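You operate a simulated robot arm through the tools that you are given. There is no shell and no other tool. Be economical: measure what you need, move in short steps, check, and stop when the job is done.

You run a simulated two-armed robot. Do the job below in one go: nothing can be reset, and whatever is moved stays where it is left.

TASK
Set the dial cup to the bench card's height and test its seal.
Fine: hold the cup while its knob turns to the figure. Pump the needle into the green, let it stand, vent to nought, then stand the cup on the bench mat. Draw or lift nothing while the needle is up, drop or topple nothing and keep fingers from under the pump knob. Set down upright: dial cup.

It is judged by the outcome, as a careful person would: the job done as asked, and still so three seconds after it is handed in. It fails if anything else is knocked over, pushed out of place, dropped, spilled or broken. A push-on lid holds only when it is set on centred and level and pressed home; a screw cap is set on level and turned clockwise until tight.

THE ROBOT
Two 7-joint arms with two-finger grippers on one trunk, on a base that drives. Base frame: it is fixed to the floor where the robot stands at the start and does not move with it; the origin is under the middle of the robot, x ahead of it, y to its left, z up. Units: mm, rad, N and s.
The left shoulder is at the start at [60, 123, 995], the right one opposite. With the tool pointing down near the work surface each hand reaches from about 360 to 800 mm from the robot's upright axis, wherever it stands, measured 20 degrees to its own side. Places, roughly: bench card [1100, -100, 1100]; bench mat top [800, -200, 900]; height knob [600, -100, 1000]. Payload 1.47 kg a hand.
Tool frame (each hand has its own): the origin (TCP) lies between the finger pads and is the grasp point; the fingertips stand 16 mm ahead of it; z points along the fingers, y is the line along which they close. Largest opening 87 mm; the body of the gripper starts 55 mm behind the TCP.
Orientation is that of the tool frame in the base frame, as a unit quaternion [w, x, y, z]. With the fingers straight down and closing along the base's y, the tool's x points along the base's -x, its y along +y and its z along -z.

THE INTERFACE
- The arms move only by the tool nudge_tool. It takes "left_commands", "right_commands" or both (then of equal length, played together; a hand with none holds still); each is a list of rows, each an object of numbers (a shift or turn left out is 0, a gripper value left out holds the last): "rx", "ry", "rz": the turn, a rotation vector about the tool's x, y, z in rad; "dx", "dy", "dz": the shift along the tool's x, y, z in mm; "grip": the finger opening in mm, from 0 to 87. In form: [{"rx": .., "ry": .., "rz": .., "dx": .., "dy": .., "dz": .., "grip": ..}, ...]. A call has 1 to 20 rows; each row is the pose to reach, as a shift and turn from the pose commanded when the call began, along the tool's axes at that moment. A row lasts 0.2 s, in which the tool goes at most 50 mm and 0.15 rad; a call with a longer step from one row to the next is refused whole, and so is a gripper value outside its range. Where a pose cannot be reached the arm comes as near as it can. A force on the tool above 40 N (or 10 N above the force at the start of the call, whichever is more), or a blocked arm, ends the call early, and 0.2 s more pass. Each finger travels about 153 mm/s and halts on what it meets, pressing with about 26 N; the grip force reading is that of the motor and also rises with nothing between the fingers. The clock runs only during rows and for 0.2 s after the last one: add rows that repeat a pose to give the fingers time. The reply holds the time, the measured pose of the TCP, the force on the tool along the base axes, the opening and the grip force, in the units named above and with some noise, with the torque about the TCP (base axes, N m) and any sound that the robot's microphone picked up.
- Cameras (640 x 400 px; columns grow to the right, rows downward): "scene" is now at [88.7, -35.7, 1567.3]; the picture's right is [-0.41, -0.91, 0.00], its down [-0.56, 0.25, -0.79] and it looks along [0.72, -0.32, -0.61] (base axes); focal length 262 px, centre (320, 200). "left" rides on the left gripper at [73, -12, -90] in its tool frame; the picture's right is [0.16, 0.99, 0.00], its down [-0.72, 0.12, -0.68] and it looks along [-0.67, 0.11, 0.73] (tool axes); focal length 247 px, centre (320, 200). "right" rides on the right gripper at [73, 12, -90] in its tool frame; the picture's right is [-0.16, 0.99, 0.00], its down [-0.72, -0.12, -0.68] and it looks along [-0.67, -0.11, 0.73] (tool axes); focal length 247 px, centre (320, 200). There is no depth. A picture from a camera that has moved, and an enlarged one, comes with that camera's place and axes in the base frame and with its lens.
- capture(camera): a new picture of that camera. No time passes.
- move_column(by): slides the trunk up (or, below 0, down) by that many mm; the arms and the scene camera ride with it, the base frame stays. It gives what a move gives, with no picture.
- base_move(legs): drives the robot by 1 to 6 legs, each [ahead, left, turn to the left] in mm, mm and rad, along the robot's own axes; the way and the turn of a leg run together, so that a leg with both is an arc; at most 1500 mm and 3.142 rad a leg. The arms and the cameras ride along, it lands a little off, and it stops where it bumps. It gives what a move gives.
- pan_tilt(pan, tilt): turns the head with the scene camera to pan (to the left, within 2.094 rad either way) and tilt (down, from -0.506 to 1.204), counted from straight ahead of the robot. It gives what a move gives.
- inspect(camera, box): a new picture of the part [left, top, right, bottom] of that camera's present view, enlarged. No time passes.
- sign_off(): hands the job in; it is judged then, once.

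Work in short steps. Places have to be worked out from the pictures, the camera data and where the tool is seen: move nearer, look again, correct. Check each grasp and each placing, and mend what went wrong. You have 120 turns and 88 pictures in all, those below and enlarged ones among them. Open the grippers and draw the arms clear of the work before you hand the job in, unless the task says otherwise.

The tools are called after "Call:" as name(argument=value, ...) on one line, values as JSON. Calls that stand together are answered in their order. nudge_tool: Moves the arms, as the interface text tells. Its arguments: {"type":"object","properties":{"left_commands":{"type":"array"},"right_commands":{"type":"array"}},"required":[]} The other tools are called the same way: move_column (by) slides the trunk up or down; base_move (legs) drives the base; pan_tilt (pan, tilt) turns the head that bears the scene camera; capture (camera) takes a picture; inspect (camera, box) takes an enlarged picture of a part of a camera's view; sign_off () hands the job in.

At the start:

```text
t: 0.0
left_position: [464.4, -1.7, 1261.0]
left_tcp_rot: [0.0, 0.0, 1.0, 0.0]
left_force: [0.6, 0.1, -0.7]
left_moment: [0.0, 0.01, -0.02]
left_finger_gap: 87.0
left_gripper_force: 0.0
right_position: [278.3, -373.1, 1251.9]
right_tcp_rot: [0.0, -0.001, 1.0, 0.001]
right_force: [0.2, -0.2, -0.1]
right_moment: [0.01, -0.04, 0.01]
right_finger_gap: 87.1
right_gripper_force: 0.0
trunk travel left (down, up): [-150.0, 80.0]
robot x, y, heading: [-4.7, -0.1, -0.0]
head pan, tilt: [-0.422, 0.654]
```

scene: 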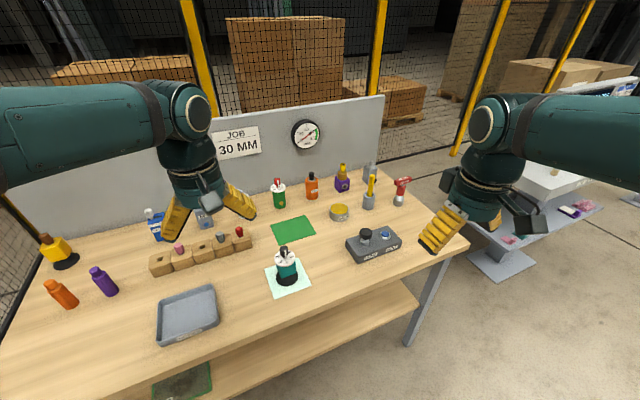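
right: 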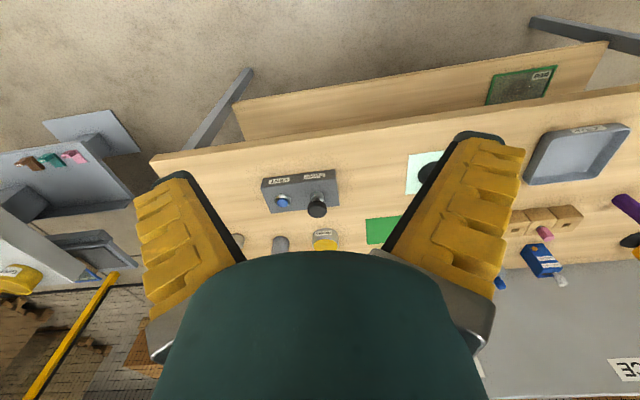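
left: 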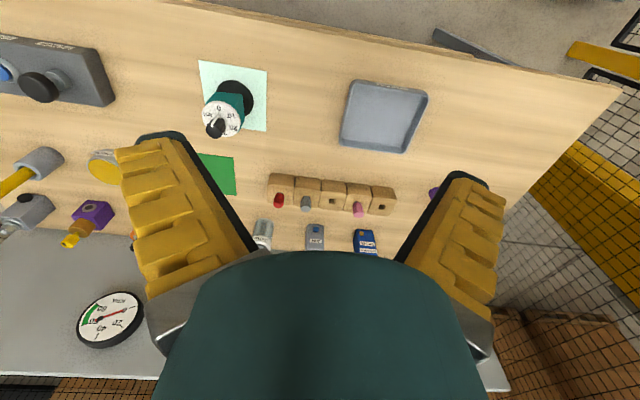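

The cup stands on a pale pad with a knob on top, the pump box is to its right, the gauge on the back wall. I'll look closer at the card, cup and pump.

Call:
inspect(camera="scene", box=[240, 220, 340, 310])

Call:
inspect(camera="scene", box=[330, 210, 420, 270])

Call:
inspect(camera="scene", box=[200, 110, 340, 200])

Call:
inspect(camera="left", box=[180, 50, 290, 200])

```text
4.44 times, centred on (290, 265) of scene
camera zoom: at [88.7, -35.7, 1567.3], right [-0.41, -0.91, 0.0], down [-0.56, 0.25, -0.79], along [0.72, -0.32, -0.61], focal length 1162 px, centre (453, -89)
```

zoom: 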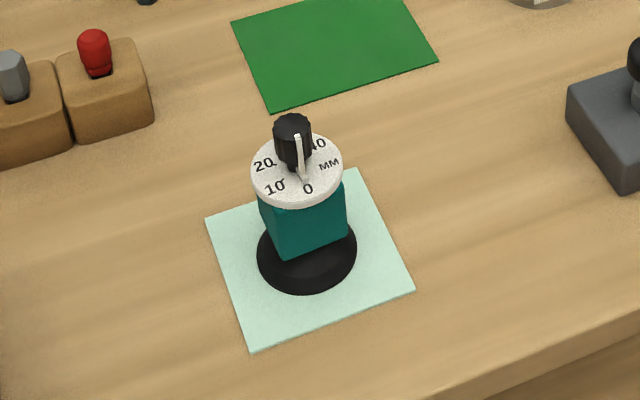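

```text
6.67 times, centred on (375, 240) of scene
camera zoom: at [88.7, -35.7, 1567.3], right [-0.41, -0.91, 0.0], down [-0.56, 0.25, -0.79], along [0.72, -0.32, -0.61], focal length 1743 px, centre (-47, -67)
```

zoom: 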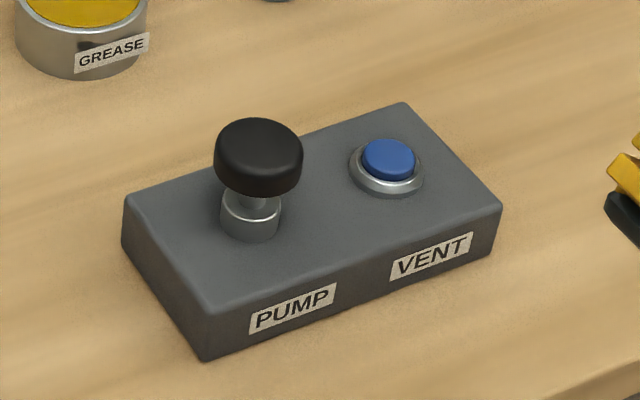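

```text
4.44 times, centred on (270, 155) of scene
camera zoom: at [88.7, -35.7, 1567.3], right [-0.41, -0.91, 0.0], down [-0.56, 0.25, -0.79], along [0.72, -0.32, -0.61], focal length 1162 px, centre (542, 400)
```

zoom: 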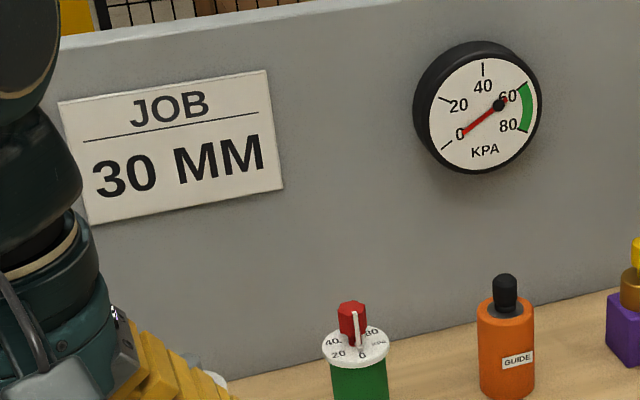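

```text
2.67 times, centred on (235, 125) of left
camera zoom: at [393.7, -14.0, 1350.1], right [-0.16, 0.99, 0.0], down [0.72, 0.12, 0.68], along [0.67, 0.11, -0.73], focal length 659 px, centre (547, 400)
```

zoom: 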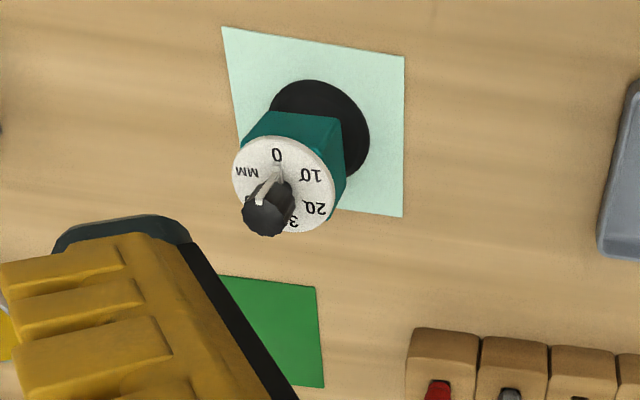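

The card says 30 mm, the dial is at 0 and the gauge at 0. I judge the cup to be at about (571, -141) with its dial at z≈979. I turn the left hand to point to -y, tilted 20° down with the camera on top, well above the bench.

Call:
nudge_tool(left_commands=[{"rx": 0.0678, "ry": 0.0678, "rz": -0.0967, "dx": -7, "dy": 4.4, "dz": 9.4}, {"rx": 0.1355, "ry": 0.1355, "rz": -0.1935, "dx": -14, "dy": 9, "dz": 19}, {"rx": 0.2033, "ry": 0.2033, "rz": -0.2902, "dx": -21, "dy": 13, "dz": 28}, {"rx": 0.271, "ry": 0.271, "rz": -0.3869, "dx": -28, "dy": 18, "dz": 37}, {"rx": 0.3388, "ry": 0.3388, "rz": -0.4836, "dx": -35, "dy": 22, "dz": 47}, {"rx": 0.4065, "ry": 0.4065, "rz": -0.5804, "dx": -42, "dy": 27, "dz": 56}, {"rx": 0.4743, "ry": 0.4743, "rz": -0.6771, "dx": -49, "dy": 31, "dz": 65}, {"rx": 0.5421, "ry": 0.5421, "rz": -0.7738, "dx": -56, "dy": 35, "dz": 75}, {"rx": 0.6098, "ry": 0.6098, "rz": -0.8706, "dx": -62, "dy": 40, "dz": 84}, {"rx": 0.6776, "ry": 0.6776, "rz": -0.9673, "dx": -69, "dy": 44, "dz": 94}, {"rx": 0.7453, "ry": 0.7453, "rz": -1.064, "dx": -76, "dy": 49, "dz": 103}, {"rx": 0.8131, "ry": 0.8131, "rz": -1.1607, "dx": -83, "dy": 53, "dz": 112}, {"rx": 0.8808, "ry": 0.8808, "rz": -1.2575, "dx": -90, "dy": 58, "dz": 122}, {"rx": 0.9486, "ry": 0.9486, "rz": -1.3542, "dx": -96, "dy": 62, "dz": 131}])

Call:
capture(camera="left")

Call:
capture(camera="scene")

```text
t: 3.0
left_position: [563.5, 59.7, 1131.2]
left_tcp_rot: [0.406, 0.58, -0.578, 0.407]
left_force: [0.4, -0.6, 0.6]
left_moment: [0.01, 0.0, -0.01]
left_finger_gap: 86.8
left_gripper_force: 0.0
right_position: [278.1, -372.3, 1251.8]
right_tcp_rot: [0.001, 0.0, 1.0, 0.0]
right_force: [-0.1, 0.0, 0.3]
right_moment: [-0.02, -0.01, -0.01]
right_finger_gap: 86.9
right_gripper_force: 0.2
trunk travel left (down, up): [-150.0, 80.0]
robot x, y, heading: [-0.0, -1.2, -0.0]
head pan, tilt: [-0.422, 0.654]
```

```text
80 pictures are left
camera left: at [575.2, 120.3, 1229.0], right [-0.99, -0.06, 0.15], down [-0.12, 0.89, -0.45], along [-0.11, -0.46, -0.88], focal length 247 px, centre (320, 200)
```

left: 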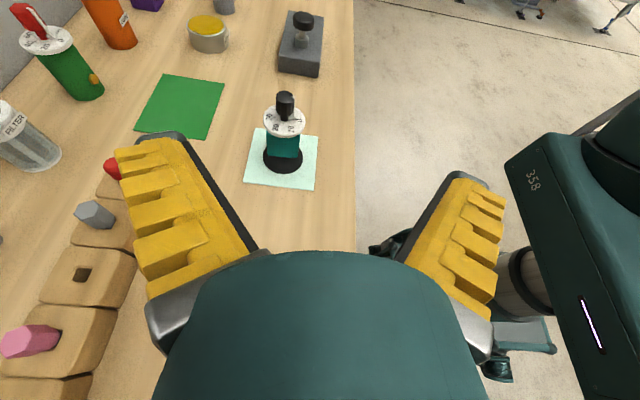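

```text
79 pictures are left
camera scene: at [88.9, -35.3, 1567.3], right [-0.41, -0.91, 0.0], down [-0.56, 0.25, -0.79], along [0.72, -0.33, -0.61], focal length 262 px, centre (320, 200)
```

scene: 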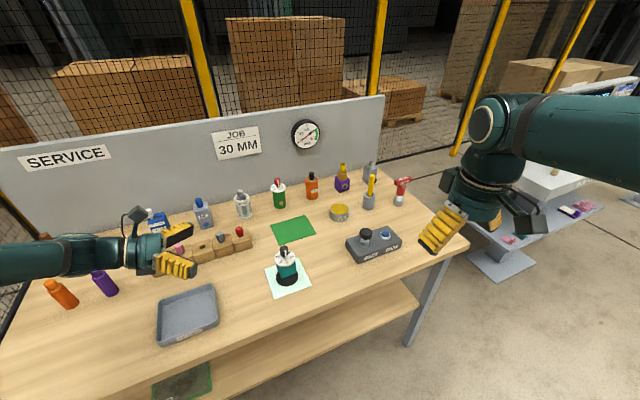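

The left hand reached that pose. I zoom on the cup from this side.

Call:
inspect(camera="left", box=[230, 80, 340, 200])

```text
3.33 times, centred on (285, 140) of left
camera zoom: at [575.2, 120.3, 1229.0], right [-0.99, -0.06, 0.15], down [-0.12, 0.89, -0.45], along [-0.11, -0.46, -0.88], focal length 823 px, centre (437, 400)
```

zoom: 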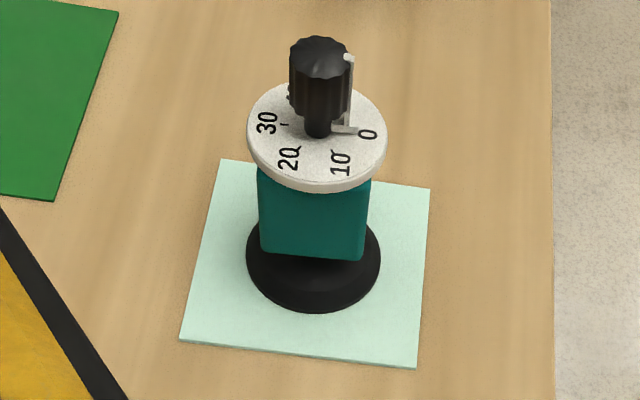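

Triangulating both views: cup axis ≈ (601, -148), table z≈855, body 900–945 (52 mm wide, square to the axes), disc ≈947, knob up to ≈1000. I flatten the tilt to 10° and go to a pre-grasp spot at (601, -40, 920).

Call:
nudge_tool(left_commands=[{"dx": -27, "dy": -6, "dz": 28, "ry": 0.03}, {"dx": -55, "dy": -13, "dz": 55, "ry": 0.06}, {"dx": -82, "dy": -19, "dz": 83, "ry": 0.09}, {"dx": -109, "dy": -25, "dz": 111, "ry": 0.12}, {"dx": -137, "dy": -31, "dz": 139, "ry": 0.15}, {"dx": -164, "dy": -37.5, "dz": 166, "ry": 0.1745}])

Call:
capture(camera="left")

Call:
capture(camera="scene")

```text
t: 4.5
left_position: [602.3, -44.2, 928.7]
left_tcp_rot: [-0.454, -0.54, 0.54, -0.459]
left_force: [-6.1, 2.1, 13.9]
left_moment: [1.67, 0.5, 0.7]
left_finger_gap: 87.1
left_gripper_force: 0.1
right_position: [278.4, -373.3, 1253.1]
right_tcp_rot: [0.001, -0.001, 1.0, 0.0]
right_force: [-0.2, 0.0, -0.8]
right_moment: [-0.01, 0.05, -0.04]
right_finger_gap: 87.1
right_gripper_force: 0.1
trunk travel left (down, up): [-150.0, 80.0]
robot x, y, heading: [-1.0, 0.5, 0.001]
head pan, tilt: [-0.422, 0.654]
stopped in row 6 (left hand): the force on the tool passed its limit at 58 N (the readings are from after the stop); the commanded pose is now the measured one
```

```text
77 pictures are left
camera left: at [614.3, 34.3, 1014.7], right [-0.99, -0.03, 0.15], down [-0.11, 0.79, -0.6], along [-0.1, -0.61, -0.78], focal length 247 px, centre (320, 200)
```

left: 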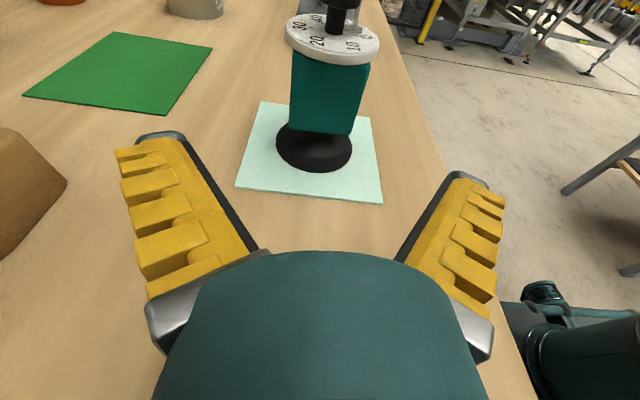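

```text
76 pictures are left
camera scene: at [88.6, -35.7, 1567.4], right [-0.41, -0.91, 0.0], down [-0.56, 0.25, -0.79], along [0.72, -0.32, -0.61], focal length 262 px, centre (320, 200)
```

scene: 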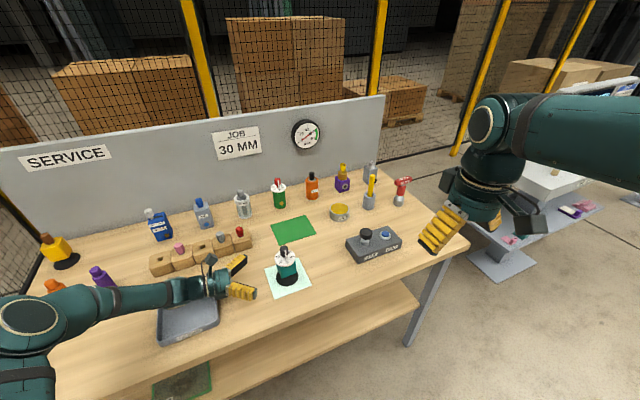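

Something on the left arm touched at the end. I zoom to see what it was.

Call:
inspect(camera="scene", box=[120, 230, 270, 350])

```text
3.33 times, centred on (195, 290) of scene
camera zoom: at [88.6, -35.7, 1567.4], right [-0.41, -0.91, 0.0], down [-0.56, 0.25, -0.79], along [0.72, -0.32, -0.61], focal length 872 px, centre (737, -100)
```

zoom: 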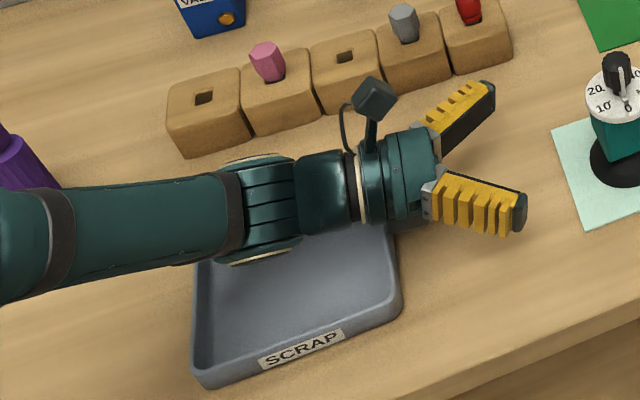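

The wrist pressed on the scrap tray's rim. I lift straight up while tilting steeper (to about 25°), then check the tray.

Call:
nudge_tool(left_commands=[{"dx": 29.5, "dz": -5}, {"dx": 59, "dz": -10, "ry": -0.09}, {"dx": 59, "dz": -10, "ry": -0.18}, {"dx": 59, "dz": -10, "ry": -0.27}])

Call:
inspect(camera="scene", box=[120, 230, 270, 350])

```text
t: 5.5
left_position: [600.7, -44.8, 984.9]
left_tcp_rot: [-0.377, -0.596, 0.598, -0.381]
left_force: [-0.9, -1.0, 0.4]
left_moment: [0.02, 0.0, 0.01]
left_finger_gap: 86.9
left_gripper_force: 0.1
right_position: [277.8, -374.6, 1252.1]
right_tcp_rot: [0.0, -0.001, 1.0, 0.0]
right_force: [0.4, -0.2, 0.4]
right_moment: [0.01, 0.03, -0.02]
right_finger_gap: 87.2
right_gripper_force: 0.0
trunk travel left (down, up): [-150.0, 80.0]
robot x, y, heading: [-2.3, 1.9, -0.002]
head pan, tilt: [-0.422, 0.654]
```

```text
3.33 times, centred on (195, 290) of scene
camera zoom: at [88.3, -36.2, 1567.3], right [-0.41, -0.91, 0.0], down [-0.56, 0.25, -0.79], along [0.72, -0.32, -0.61], focal length 872 px, centre (737, -100)
```

zoom: 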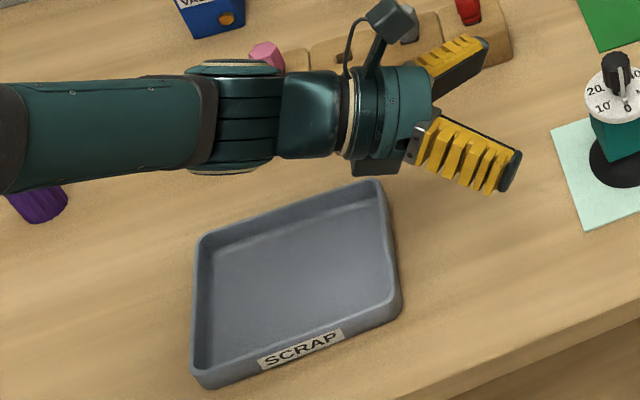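

The tray stayed put. Now down to z≈923 and then forward with open fingers around the cup body.

Call:
nudge_tool(left_commands=[{"dx": -25, "dy": 1, "dz": 20}, {"dx": -49.6, "dy": 1.7, "dz": 40}, {"dx": -38, "dy": 1.7, "dz": 64}, {"dx": -27, "dy": 1.7, "dz": 88}, {"dx": -15.5, "dy": 1.7, "dz": 112.4}])

Call:
capture(camera="left")

Call:
inspect(camera="scene", box=[220, 220, 340, 310])

```text
t: 6.7
left_position: [598.8, -137.9, 923.3]
left_tcp_rot: [-0.377, -0.597, 0.597, -0.381]
left_force: [-0.6, 0.0, -0.1]
left_moment: [0.0, -0.02, 0.0]
left_finger_gap: 87.0
left_gripper_force: 0.0
right_position: [278.7, -373.1, 1251.6]
right_tcp_rot: [0.0, -0.001, 1.0, 0.0]
right_force: [0.0, -0.9, 0.6]
right_moment: [0.02, 0.0, 0.01]
right_finger_gap: 87.0
right_gripper_force: 0.0
trunk travel left (down, up): [-150.0, 80.0]
robot x, y, heading: [2.5, -3.4, 0.001]
head pan, tilt: [-0.422, 0.654]
```

```text
73 pictures are left
camera left: at [611.7, -87.4, 1026.7], right [-0.99, -0.07, 0.14], down [-0.12, 0.92, -0.37], along [-0.1, -0.38, -0.92], focal length 247 px, centre (320, 200)
```

left: 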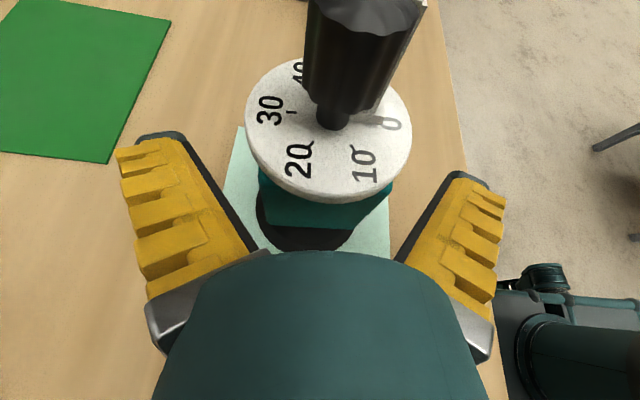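

```text
4.44 times, centred on (280, 265) of scene
camera zoom: at [88.9, -36.4, 1567.3], right [-0.41, -0.91, 0.0], down [-0.56, 0.25, -0.79], along [0.72, -0.32, -0.61], focal length 1162 px, centre (498, -89)
```

zoom: 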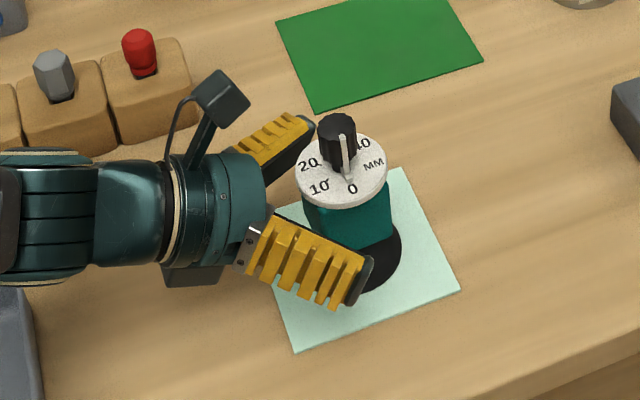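

The fingers straddle the cup body; its axis seems to be at x≈602. I shift 3 mm over and close gradually.

Call:
nudge_tool(left_commands=[{"dy": -3, "grip": 75}, {"dy": -3, "grip": 65}, {"dy": -3, "grip": 60}, {"dy": -3, "grip": 57}, {"dy": -3, "grip": 54}, {"dy": -3, "grip": 51}, {"dy": -3, "grip": 48}, {"dy": -3, "grip": 45}, {"dy": -3, "grip": 40}, {"dy": -3, "grip": 40}])

Call:
capture(camera="left")

Call:
inspect(camera="scene", box=[220, 220, 340, 310])

```text
t: 8.9
left_position: [603.1, -137.4, 924.5]
left_tcp_rot: [-0.378, -0.597, 0.597, -0.382]
left_force: [-0.5, 0.0, -0.2]
left_moment: [-0.02, 0.04, 0.0]
left_finger_gap: 49.6
left_gripper_force: 26.0
right_position: [277.6, -371.9, 1252.1]
right_tcp_rot: [0.0, 0.0, 1.0, 0.0]
right_force: [-0.4, -0.2, 0.2]
right_moment: [0.03, 0.01, -0.02]
right_finger_gap: 87.1
right_gripper_force: 0.0
trunk travel left (down, up): [-150.0, 80.0]
robot x, y, heading: [1.4, 2.5, 0.0]
head pan, tilt: [-0.422, 0.654]
```

```text
71 pictures are left
camera left: at [615.6, -86.7, 1027.2], right [-0.99, -0.07, 0.14], down [-0.12, 0.92, -0.37], along [-0.1, -0.38, -0.92], focal length 247 px, centre (320, 200)
```

left: 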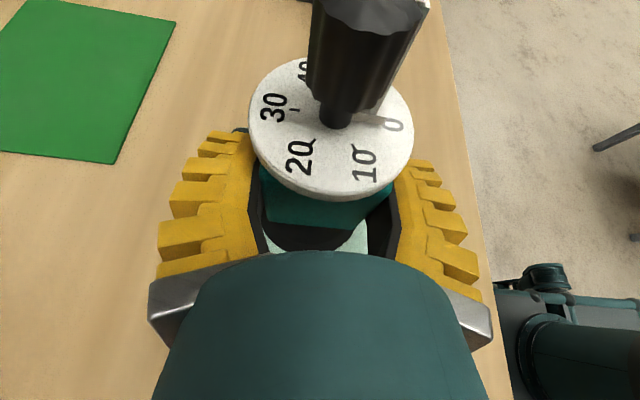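

```text
4.44 times, centred on (280, 265) of scene
camera zoom: at [88.8, -35.5, 1567.3], right [-0.41, -0.91, 0.0], down [-0.56, 0.25, -0.79], along [0.72, -0.32, -0.61], focal length 1162 px, centre (498, -89)
```

zoom: 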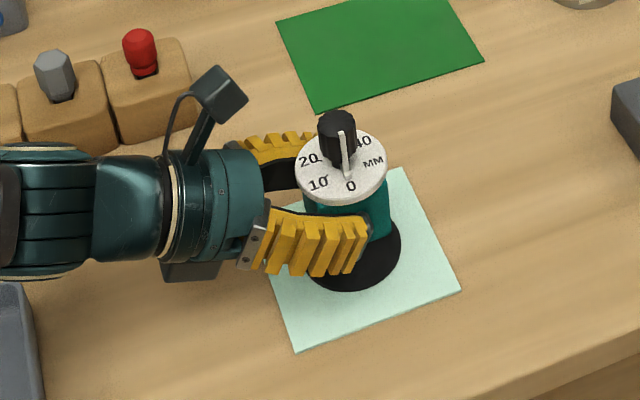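

The cup is held (gap 49.6, 26 N), knob axis ≈ (602.5, -147.5), top ≈1003. Now the right hand goes above the knob at z≈1150, yawed +135° so its camera faces away from the left hand.

Call:
nudge_tool(right_commands=[{"dx": -20, "dy": 14, "dz": 6, "rz": -0.147, "grip": 60}, {"dx": -41, "dy": 28, "dz": 13, "rz": -0.294}, {"dx": -61, "dy": 42, "dz": 19, "rz": -0.441}, {"dx": -81, "dy": 56, "dz": 25, "rz": -0.589}, {"dx": -102, "dy": 70, "dz": 31, "rz": -0.736}, {"dx": -122, "dy": 84, "dz": 38, "rz": -0.883}, {"dx": -142, "dy": 98, "dz": 44, "rz": -1.03}, {"dx": -163, "dy": 112, "dz": 50, "rz": -1.178}, {"dx": -183, "dy": 126, "dz": 56, "rz": -1.325}, {"dx": -203, "dy": 140, "dz": 63, "rz": -1.472}, {"dx": -224, "dy": 154, "dz": 69, "rz": -1.619}, {"dx": -244, "dy": 168, "dz": 75, "rz": -1.766}, {"dx": -264, "dy": 182, "dz": 81, "rz": -1.914}, {"dx": -284, "dy": 196, "dz": 88, "rz": -2.061}, {"dx": -305, "dy": 210, "dz": 94, "rz": -2.208}, {"dx": -325, "dy": 224, "dz": 100, "rz": -2.356}])

Call:
capture(camera="right")

Call:
capture(camera="scene")

```text
t: 12.3
left_position: [603.8, -138.2, 925.1]
left_tcp_rot: [-0.378, -0.596, 0.597, -0.381]
left_force: [1.0, 0.1, 1.2]
left_moment: [-0.06, 0.03, -0.01]
left_finger_gap: 49.2
left_gripper_force: 26.1
right_position: [600.2, -146.9, 1152.5]
right_tcp_rot: [0.0, 0.924, -0.381, 0.0]
right_force: [0.4, -0.6, -0.3]
right_moment: [0.02, 0.01, 0.0]
right_finger_gap: 64.7
right_gripper_force: 3.6
trunk travel left (down, up): [-150.0, 80.0]
robot x, y, heading: [2.2, -1.4, 0.0]
head pan, tilt: [-0.422, 0.654]
```

```text
69 pictures are left
camera right: at [644.5, -207.1, 1242.4], right [-0.81, -0.59, 0.0], down [-0.43, 0.59, 0.68], along [-0.4, 0.55, -0.73], focal length 247 px, centre (320, 200)
```

right: 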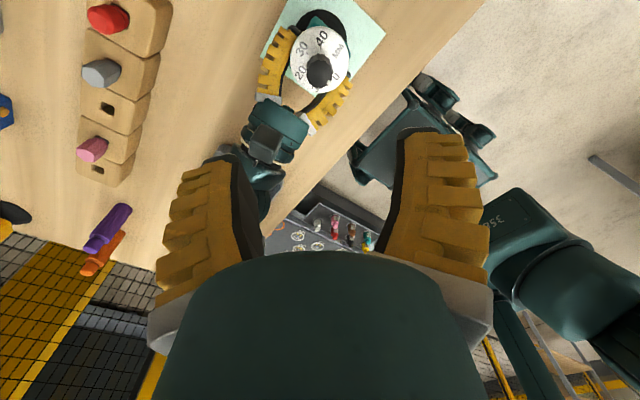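

```text
68 pictures are left
camera scene: at [89.4, -35.2, 1567.3], right [-0.41, -0.91, 0.0], down [-0.56, 0.25, -0.79], along [0.72, -0.32, -0.61], focal length 262 px, centre (320, 200)
```

scene: 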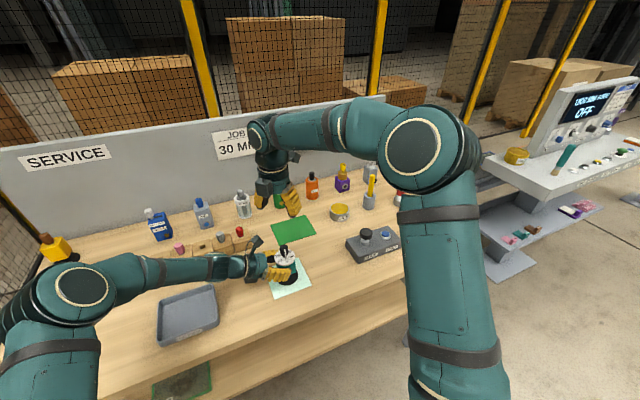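

Zoom on the knob from above to refine its axis and read the dial ticks.

Call:
inspect(camera="right", box=[260, 20, 380, 110])

```text
4.44 times, centred on (320, 65) of right
camera zoom: at [644.5, -207.1, 1242.4], right [-0.81, -0.59, 0.0], down [-0.43, 0.59, 0.68], along [-0.4, 0.55, -0.73], focal length 1098 px, centre (320, 800)
```

zoom: 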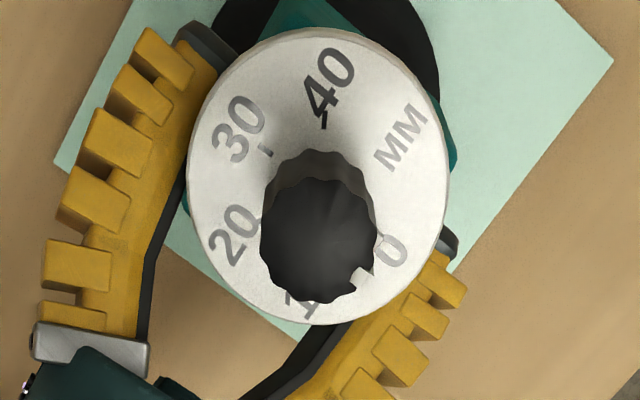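

Labels sit 60° apart, so 30 mm is half a turn clockwise from 0. I rotate back 15°, narrow the fingers to 42 mm and descend on the knob axis (603.5, -150).

Call:
nudge_tool(right_commands=[{"dx": 4.5, "dz": 20, "rz": 0.13, "grip": 42}, {"dx": 4.5, "dz": 50, "rz": 0.262}, {"dx": 4.5, "dz": 80, "rz": 0.262}, {"dx": 4.5, "dz": 110, "rz": 0.262}, {"dx": 4.5, "dz": 125, "rz": 0.262}])

Call:
capture(camera="right")

Call:
inspect(camera="scene", box=[220, 200, 340, 310])

Call:
capture(camera="left")

```text
t: 13.5
left_position: [603.4, -136.8, 924.7]
left_tcp_rot: [-0.377, -0.596, 0.598, -0.381]
left_force: [-0.2, 0.0, -0.1]
left_moment: [-0.06, 0.08, -0.01]
left_finger_gap: 49.4
left_gripper_force: 26.3
right_position: [605.4, -149.8, 1026.4]
right_tcp_rot: [0.0, 0.866, -0.5, 0.0]
right_force: [0.1, -0.2, 1.0]
right_moment: [0.0, 0.02, 0.05]
right_finger_gap: 47.7
right_gripper_force: 4.4
trunk travel left (down, up): [-150.0, 80.0]
robot x, y, heading: [2.3, 2.0, -0.001]
head pan, tilt: [-0.422, 0.654]
```

```text
66 pictures are left
camera right: at [630.9, -219.3, 1115.8], right [-0.93, -0.36, 0.0], down [-0.26, 0.68, 0.68], along [-0.24, 0.64, -0.73], focal length 247 px, centre (320, 200)
```

right: 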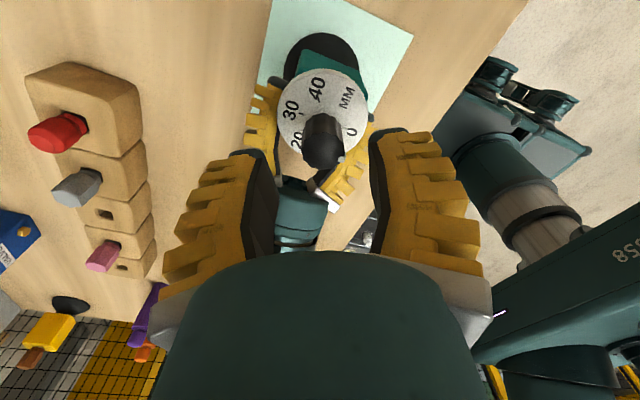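

```text
3.64 times, centred on (280, 255) of scene
camera zoom: at [88.9, -35.6, 1567.3], right [-0.41, -0.91, 0.0], down [-0.56, 0.25, -0.79], along [0.72, -0.32, -0.61], focal length 951 px, centre (466, 0)
```

zoom: 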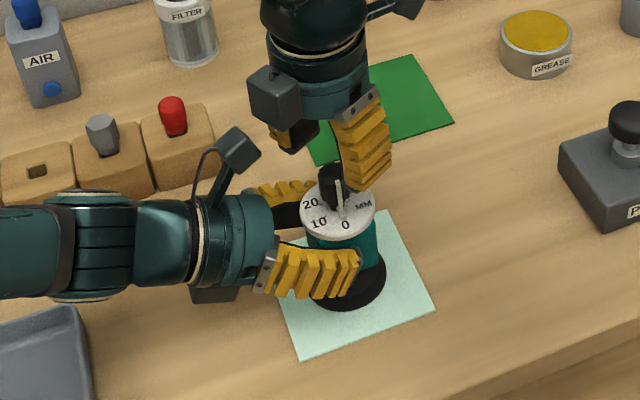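

```text
64 pictures are left
camera left: at [615.6, -86.7, 1027.2], right [-0.99, -0.07, 0.14], down [-0.12, 0.92, -0.37], along [-0.1, -0.38, -0.92], focal length 247 px, centre (320, 200)
```

left: 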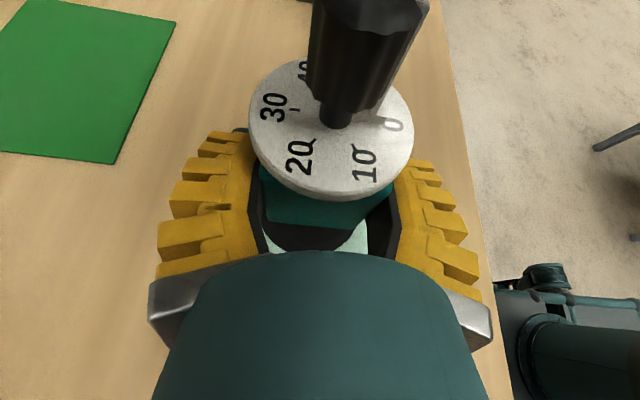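

The right hand is above the knob. A box on the back of the right wrist passes near the left camera, so I measure that clearance before going lower.

Call:
inspect(camera="scene", box=[250, 205, 320, 260])

```text
7.27 times, centred on (285, 232) of scene
camera zoom: at [88.9, -35.6, 1567.3], right [-0.41, -0.91, 0.0], down [-0.56, 0.25, -0.79], along [0.72, -0.32, -0.61], focal length 1902 px, centre (574, -36)
```

zoom: 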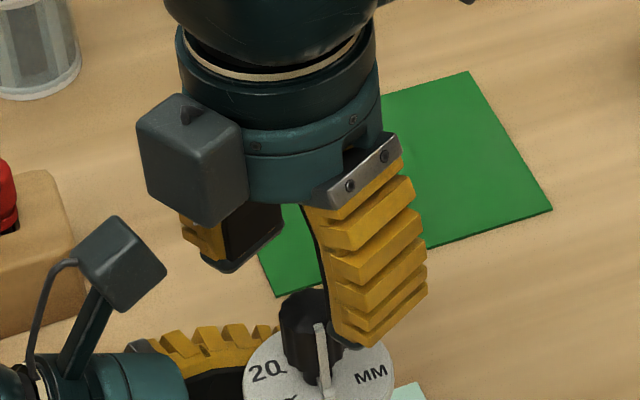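

The box hangs as low as the palm, so I prefer yaw with the tool's x toward the robot (210→150°), which puts it on the far side. I rise 35 mm and rotate there.

Call:
nudge_tool(right_commands=[{"dz": -20, "rz": 0.0}, {"dz": -35, "rz": 0.1}, {"dz": -35, "rz": 0.24}, {"dz": -35, "rz": 0.38}, {"dz": -35, "rz": 0.52}, {"dz": -35, "rz": 0.66}, {"dz": -35, "rz": 0.8}, {"dz": -35, "rz": 0.94}, {"dz": -35, "rz": 1.08}, {"dz": -35, "rz": 1.22}, {"dz": -35, "rz": 1.36}, {"dz": -35, "rz": 1.5}, {"dz": -35, "rz": 1.571}])

Call:
inspect(camera="right", box=[230, 70, 410, 190])

```text
t: 16.3
left_position: [603.5, -138.3, 924.5]
left_tcp_rot: [-0.378, -0.596, 0.597, -0.382]
left_force: [0.9, 0.0, 0.3]
left_moment: [0.01, 0.03, -0.01]
left_finger_gap: 49.3
left_gripper_force: 26.1
right_position: [607.2, -149.9, 1061.2]
right_tcp_rot: [0.0, -0.258, 0.966, 0.0]
right_force: [-0.2, 0.5, 0.4]
right_moment: [0.03, 0.02, -0.01]
right_finger_gap: 47.8
right_gripper_force: 4.2
trunk travel left (down, up): [-150.0, 80.0]
robot x, y, heading: [0.5, 0.4, -0.001]
head pan, tilt: [-0.422, 0.654]
```

```text
3.33 times, centred on (320, 130) of right
camera zoom: at [537.8, -176.5, 1151.2], right [-0.36, 0.93, 0.0], down [0.69, 0.26, 0.68], along [0.64, 0.24, -0.73], focal length 823 px, centre (320, 433)
```

zoom: 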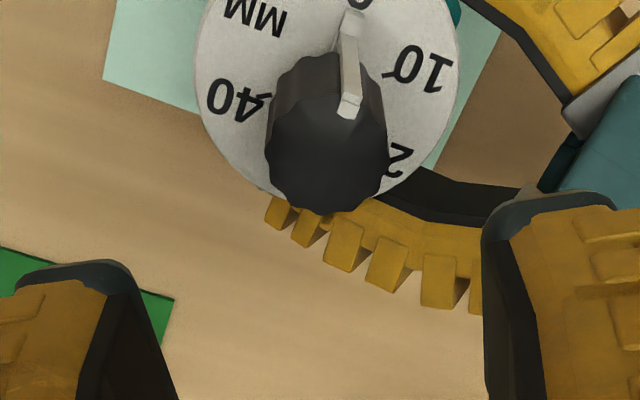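

Comparing both right-camera views, the knob top is nearer z≈990 and its axis ≈ (602, -148.6). I descend so the tips are just above the knob, then check centring.

Call:
nudge_tool(right_commands=[{"dx": 0.3, "dy": 1.9, "dz": 25}, {"dx": 0.3, "dy": 1.9, "dz": 48}])

Call:
capture(camera="right")

Call:
inspect(camera="scene", box=[250, 205, 320, 260])

Call:
capture(camera="left")

```text
t: 16.9
left_position: [602.5, -138.0, 923.8]
left_tcp_rot: [-0.378, -0.596, 0.597, -0.382]
left_force: [-0.5, 0.0, -0.3]
left_moment: [-0.07, 0.0, -0.01]
left_finger_gap: 49.1
left_gripper_force: 25.7
right_position: [606.0, -147.9, 1014.5]
right_tcp_rot: [0.0, -0.259, 0.966, 0.0]
right_force: [0.3, 0.3, -0.1]
right_moment: [-0.01, 0.02, -0.01]
right_finger_gap: 47.8
right_gripper_force: 3.9
trunk travel left (down, up): [-150.0, 80.0]
robot x, y, heading: [0.8, 1.4, -0.001]
head pan, tilt: [-0.422, 0.654]
```

```text
61 pictures are left
camera right: at [536.5, -174.1, 1104.2], right [-0.36, 0.93, 0.0], down [0.69, 0.26, 0.68], along [0.63, 0.24, -0.73], focal length 247 px, centre (320, 200)
```

right: 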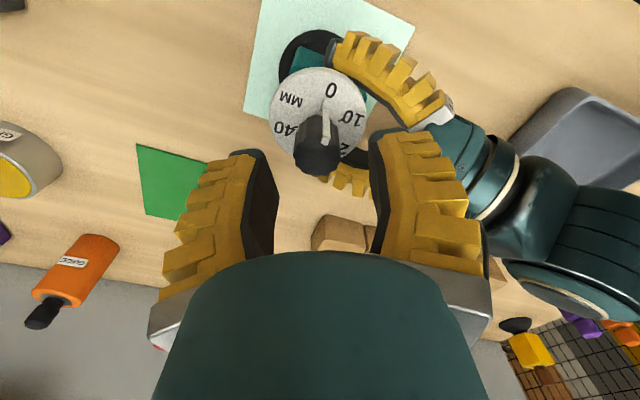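

```text
7.27 times, centred on (285, 232) of scene
camera zoom: at [89.0, -35.6, 1567.3], right [-0.41, -0.91, 0.0], down [-0.56, 0.25, -0.79], along [0.72, -0.32, -0.61], focal length 1902 px, centre (574, -36)
```

zoom: 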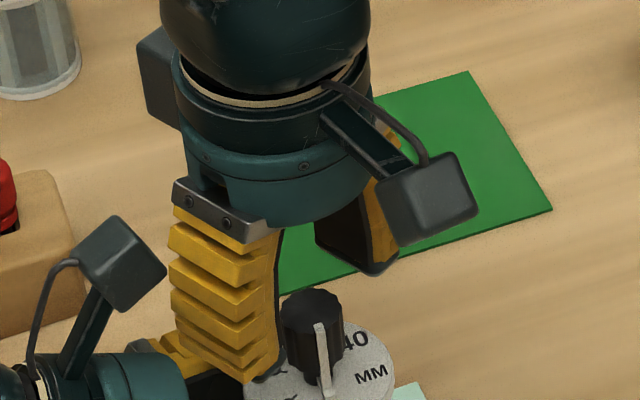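

```text
59 pictures are left
camera left: at [615.7, -86.8, 1027.1], right [-0.99, -0.07, 0.14], down [-0.12, 0.92, -0.37], along [-0.1, -0.38, -0.92], focal length 247 px, centre (320, 200)
```

left: 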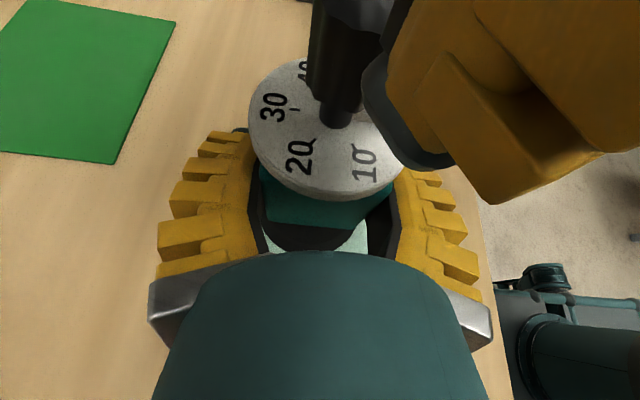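

The knob is centred between the fingers. I lower 24 mm so the pads overlap the knob.

Call:
nudge_tool(right_commands=[{"dz": 8}, {"dz": 16}, {"dz": 24}])

Call:
inspect(camera="scene", box=[250, 215, 320, 270])

Call:
capture(camera="right")

```text
t: 17.7
left_position: [602.6, -138.9, 924.3]
left_tcp_rot: [0.376, 0.597, -0.597, 0.382]
left_force: [0.4, 0.5, -0.7]
left_moment: [-0.08, 0.04, -0.04]
left_finger_gap: 49.0
left_gripper_force: 26.0
right_position: [605.2, -148.8, 991.0]
right_tcp_rot: [0.0, -0.258, 0.966, 0.001]
right_force: [-0.4, 0.0, 0.8]
right_moment: [0.01, 0.02, 0.01]
right_finger_gap: 47.6
right_gripper_force: 4.2
trunk travel left (down, up): [-150.0, 80.0]
robot x, y, heading: [3.3, 5.7, 0.0]
head pan, tilt: [-0.422, 0.654]
```

```text
7.27 times, centred on (285, 242) of scene
camera zoom: at [88.9, -35.5, 1567.3], right [-0.41, -0.91, 0.0], down [-0.56, 0.25, -0.79], along [0.72, -0.32, -0.61], focal length 1902 px, centre (574, -109)
```

zoom: 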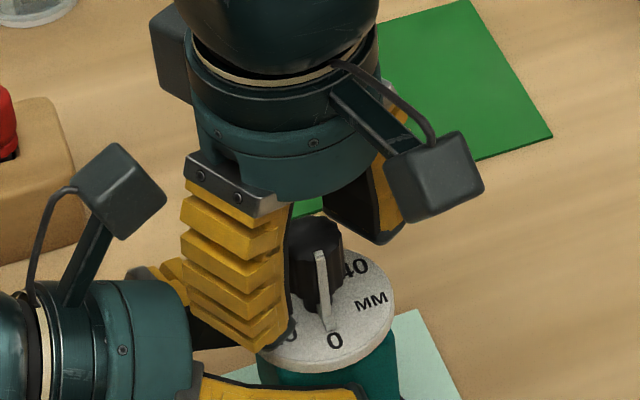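

```text
57 pictures are left
camera right: at [536.2, -175.4, 1079.7], right [-0.36, 0.93, 0.0], down [0.69, 0.26, 0.68], along [0.63, 0.24, -0.73], focal length 247 px, centre (320, 200)
```

right: 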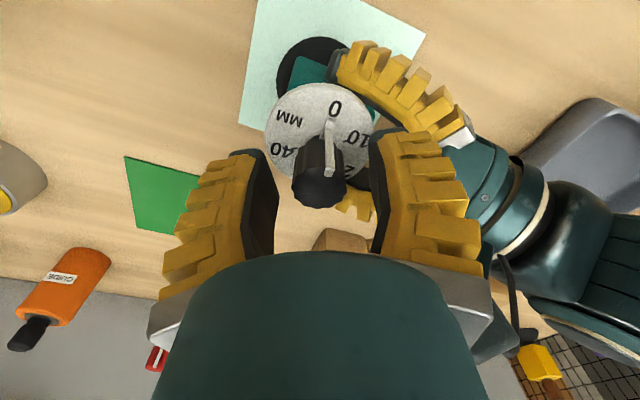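

The knob top is about at TCP level with 16 mm of overlap. I lower 3 mm and close gently.

Call:
nudge_tool(right_commands=[{"dz": 3}, {"dz": 3, "grip": 36}, {"dz": 3, "grip": 30}, {"dz": 3, "grip": 26}, {"dz": 3, "grip": 22}, {"dz": 3, "grip": 18}, {"dz": 3, "grip": 15}, {"dz": 3, "grip": 15}])

Call:
capture(camera="right")

```text
t: 19.5
left_position: [602.1, -138.2, 923.8]
left_tcp_rot: [0.377, 0.597, -0.596, 0.382]
left_force: [2.7, -2.7, -0.6]
left_moment: [0.2, -0.01, 0.03]
left_finger_gap: 49.4
left_gripper_force: 25.5
right_position: [604.0, -150.1, 987.3]
right_tcp_rot: [0.001, -0.259, 0.966, 0.0]
right_force: [-3.5, 1.6, 4.6]
right_moment: [-0.24, 0.41, -0.04]
right_finger_gap: 18.3
right_gripper_force: 25.6
trunk travel left (down, up): [-150.0, 80.0]
robot x, y, heading: [0.0, -3.8, 0.004]
head pan, tilt: [-0.422, 0.654]
```

```text
56 pictures are left
camera right: at [535.7, -175.6, 1077.2], right [-0.36, 0.93, 0.0], down [0.69, 0.26, 0.68], along [0.63, 0.24, -0.73], focal length 247 px, centre (320, 200)
```

right: 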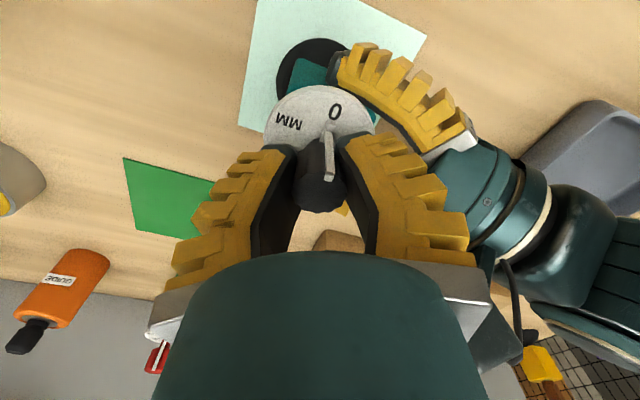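

Knob gripped (18.3 mm, low side force). I turn 60° clockwise while the left hand holds the cup.

Call:
nudge_tool(right_commands=[{"rz": 0.1}, {"rz": 0.2}, {"rz": 0.3}, {"rz": 0.4}, {"rz": 0.5}, {"rz": 0.6}, {"rz": 0.7}, {"rz": 0.8}, {"rz": 0.9}, {"rz": 1.0}, {"rz": 1.047}])

Call:
capture(camera="right")

Call:
inspect(camera="scene", box=[240, 215, 320, 280])

```text
t: 21.9
left_position: [602.6, -137.4, 923.7]
left_tcp_rot: [0.376, 0.598, -0.597, 0.381]
left_force: [10.4, 6.9, -5.1]
left_moment: [-0.38, 0.21, 0.07]
left_finger_gap: 49.3
left_gripper_force: 25.5
right_position: [604.6, -149.9, 985.8]
right_tcp_rot: [0.0, 0.26, 0.966, -0.001]
right_force: [-9.7, -8.3, 14.0]
right_moment: [-0.08, 0.09, 0.09]
right_finger_gap: 17.7
right_gripper_force: 26.1
trunk travel left (down, up): [-150.0, 80.0]
robot x, y, heading: [-1.2, 0.6, -0.002]
head pan, tilt: [-0.422, 0.654]
```

```text
55 pictures are left
camera right: at [547.1, -103.4, 1075.8], right [0.63, 0.78, 0.0], down [0.57, -0.46, 0.68], along [0.53, -0.43, -0.73], focal length 247 px, centre (320, 200)
```

right: 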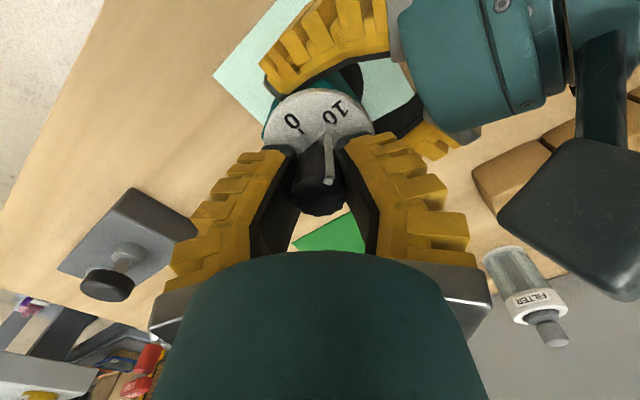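

```text
6.15 times, centred on (280, 248) of scene
camera zoom: at [88.2, -35.4, 1567.3], right [-0.41, -0.91, 0.0], down [-0.56, 0.25, -0.79], along [0.72, -0.32, -0.61], focal length 1609 px, centre (566, -92)
```

zoom: 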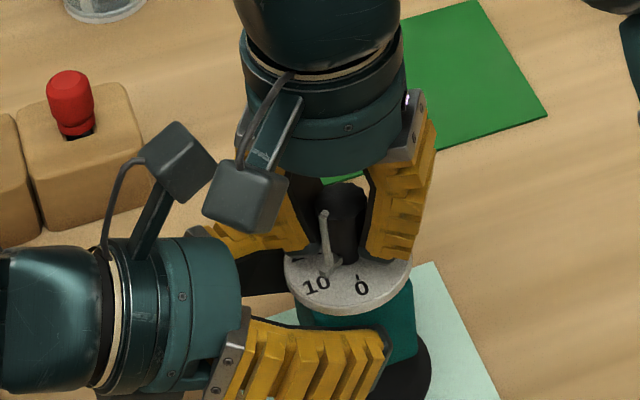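

The pointer moved from 0 to 10 and the cup stayed still. I open, turn back 60° with a small centring shift, and regrip.

Call:
nudge_tool(right_commands=[{"grip": 30}, {"grip": 42}, {"grip": 42}, {"rz": -0.12, "dx": 0.6, "dy": -0.9, "dz": -1}, {"rz": -0.25, "dx": 0.6, "dy": -0.9, "dz": -1}, {"rz": -0.38, "dx": 0.6, "dy": -0.9, "dz": -1}, {"rz": -0.51, "dx": 0.6, "dy": -0.9, "dz": -1}, {"rz": -0.64, "dx": 0.6, "dy": -0.9, "dz": -1}, {"rz": -0.77, "dx": 0.6, "dy": -0.9, "dz": -1}, {"rz": -0.9, "dx": 0.6, "dy": -0.9, "dz": -1}, {"rz": -1.047, "dx": 0.6, "dy": -0.9, "dz": -1}])

Call:
capture(camera="right")

```text
t: 24.3
left_position: [602.6, -138.3, 924.4]
left_tcp_rot: [-0.378, -0.596, 0.597, -0.381]
left_force: [0.3, 0.1, -0.4]
left_moment: [0.01, 0.02, 0.01]
left_finger_gap: 49.2
left_gripper_force: 26.0
right_position: [604.7, -150.7, 986.5]
right_tcp_rot: [0.0, -0.26, 0.966, 0.0]
right_force: [-0.3, -0.2, 0.8]
right_moment: [-0.01, 0.01, 0.01]
right_finger_gap: 47.7
right_gripper_force: 4.7
trunk travel left (down, up): [-150.0, 80.0]
robot x, y, heading: [-0.3, 0.6, -0.002]
head pan, tilt: [-0.422, 0.654]
```

```text
53 pictures are left
camera right: at [535.5, -176.7, 1077.1], right [-0.36, 0.93, 0.0], down [0.68, 0.26, 0.68], along [0.63, 0.24, -0.73], focal length 247 px, centre (320, 200)
```

right: 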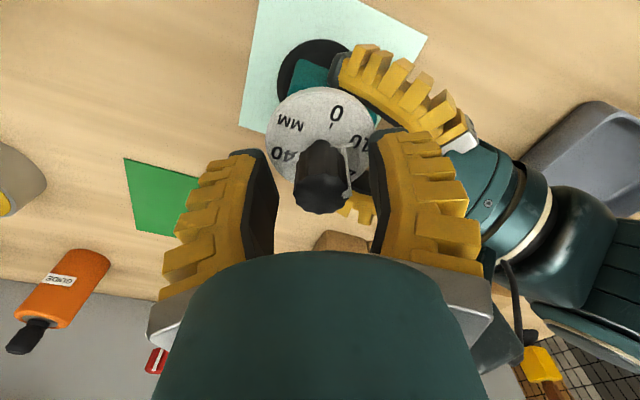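

The ridge now faces one pad, so I shift 1.2 mm toward it, close, and check.

Call:
nudge_tool(right_commands=[{"dy": 1.0, "grip": 36}, {"dy": 1.0, "grip": 30}, {"dy": 1.0, "grip": 26}, {"dy": 1.0, "grip": 22}, {"dy": 1.0, "grip": 18}, {"dy": 1.0, "grip": 14}, {"dy": 1.0, "grip": 14}])

```text
t: 25.9
left_position: [603.1, -138.7, 923.8]
left_tcp_rot: [-0.377, -0.597, 0.597, -0.382]
left_force: [-1.3, 2.5, 0.1]
left_moment: [-0.07, -0.05, -0.01]
left_finger_gap: 49.3
left_gripper_force: 26.2
right_position: [604.4, -148.3, 988.6]
right_tcp_rot: [-0.001, -0.259, 0.966, 0.0]
right_force: [-0.3, -2.2, -0.6]
right_moment: [-0.02, 0.03, 0.03]
right_finger_gap: 22.1
right_gripper_force: 5.8
trunk travel left (down, up): [-150.0, 80.0]
robot x, y, heading: [0.0, 0.4, 0.004]
head pan, tilt: [-0.422, 0.654]
```

Still settling; I command a tighter grip and read again.

Call:
nudge_tool(right_commands=[{"grip": 8}, {"grip": 8}, {"grip": 8}])

```text
t: 26.7
left_position: [602.3, -137.2, 924.5]
left_tcp_rot: [-0.378, -0.596, 0.597, -0.382]
left_force: [-2.5, 4.5, -0.2]
left_moment: [-0.24, -0.2, -0.01]
left_finger_gap: 49.1
left_gripper_force: 26.2
right_position: [603.4, -149.7, 988.4]
right_tcp_rot: [0.0, -0.259, 0.966, 0.001]
right_force: [2.6, -6.8, 4.9]
right_moment: [-0.26, 0.28, 0.07]
right_finger_gap: 17.7
right_gripper_force: 25.5
trunk travel left (down, up): [-150.0, 80.0]
robot x, y, heading: [2.3, -1.0, 0.0]
head pan, tilt: [-0.422, 0.654]
```

Gripped at 17.7 mm (the ridge adds nothing), so I take back the shift and turn another 60°.

Call:
nudge_tool(right_commands=[{"dy": -1.0}, {"dy": -1.0, "rz": 0.1}, {"dy": -1.0, "rz": 0.2}, {"dy": -1.0, "rz": 0.3}, {"dy": -1.0, "rz": 0.4}, {"dy": -1.0, "rz": 0.5}, {"dy": -1.0, "rz": 0.6}, {"dy": -1.0, "rz": 0.7}, {"dy": -1.0, "rz": 0.8}, {"dy": -1.0, "rz": 0.9}, {"dy": -1.0, "rz": 1.0}, {"dy": -1.0, "rz": 1.047}])

Call:
inspect(camera="scene", box=[240, 215, 320, 280])

Call:
capture(camera="left")

```text
t: 29.3
left_position: [602.3, -138.1, 924.6]
left_tcp_rot: [-0.377, -0.596, 0.597, -0.382]
left_force: [4.4, 2.7, -0.2]
left_moment: [-0.23, 0.06, -0.02]
left_finger_gap: 49.4
left_gripper_force: 26.2
right_position: [602.9, -151.0, 988.6]
right_tcp_rot: [-0.001, 0.26, 0.966, 0.001]
right_force: [-4.4, -1.8, 1.0]
right_moment: [0.12, 0.32, 0.06]
right_finger_gap: 16.2
right_gripper_force: 25.7
trunk travel left (down, up): [-150.0, 80.0]
robot x, y, heading: [-0.4, -0.5, -0.002]
head pan, tilt: [-0.422, 0.654]
```

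```text
6.15 times, centred on (280, 248) of scene
camera zoom: at [88.8, -35.5, 1567.3], right [-0.41, -0.91, 0.0], down [-0.56, 0.25, -0.79], along [0.72, -0.32, -0.61], focal length 1609 px, centre (566, -92)
```

zoom: 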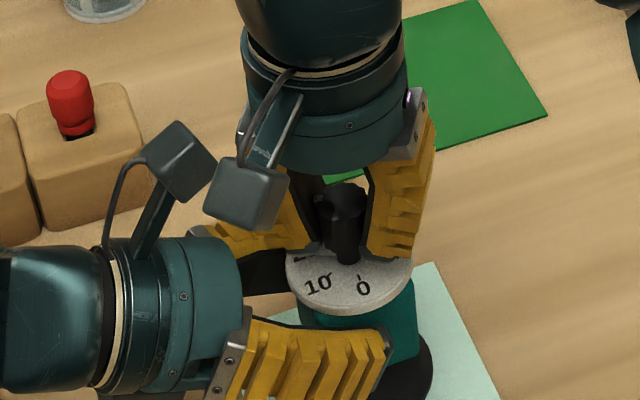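

```text
51 pictures are left
camera left: at [615.5, -86.7, 1027.2], right [-0.99, -0.07, 0.14], down [-0.12, 0.92, -0.37], along [-0.1, -0.38, -0.92], focal length 247 px, centre (320, 200)
```

left: 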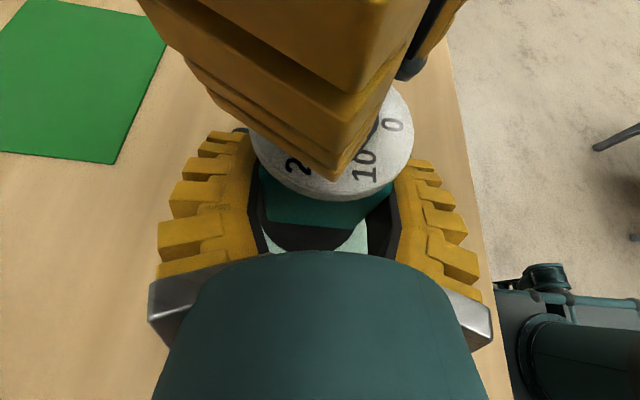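

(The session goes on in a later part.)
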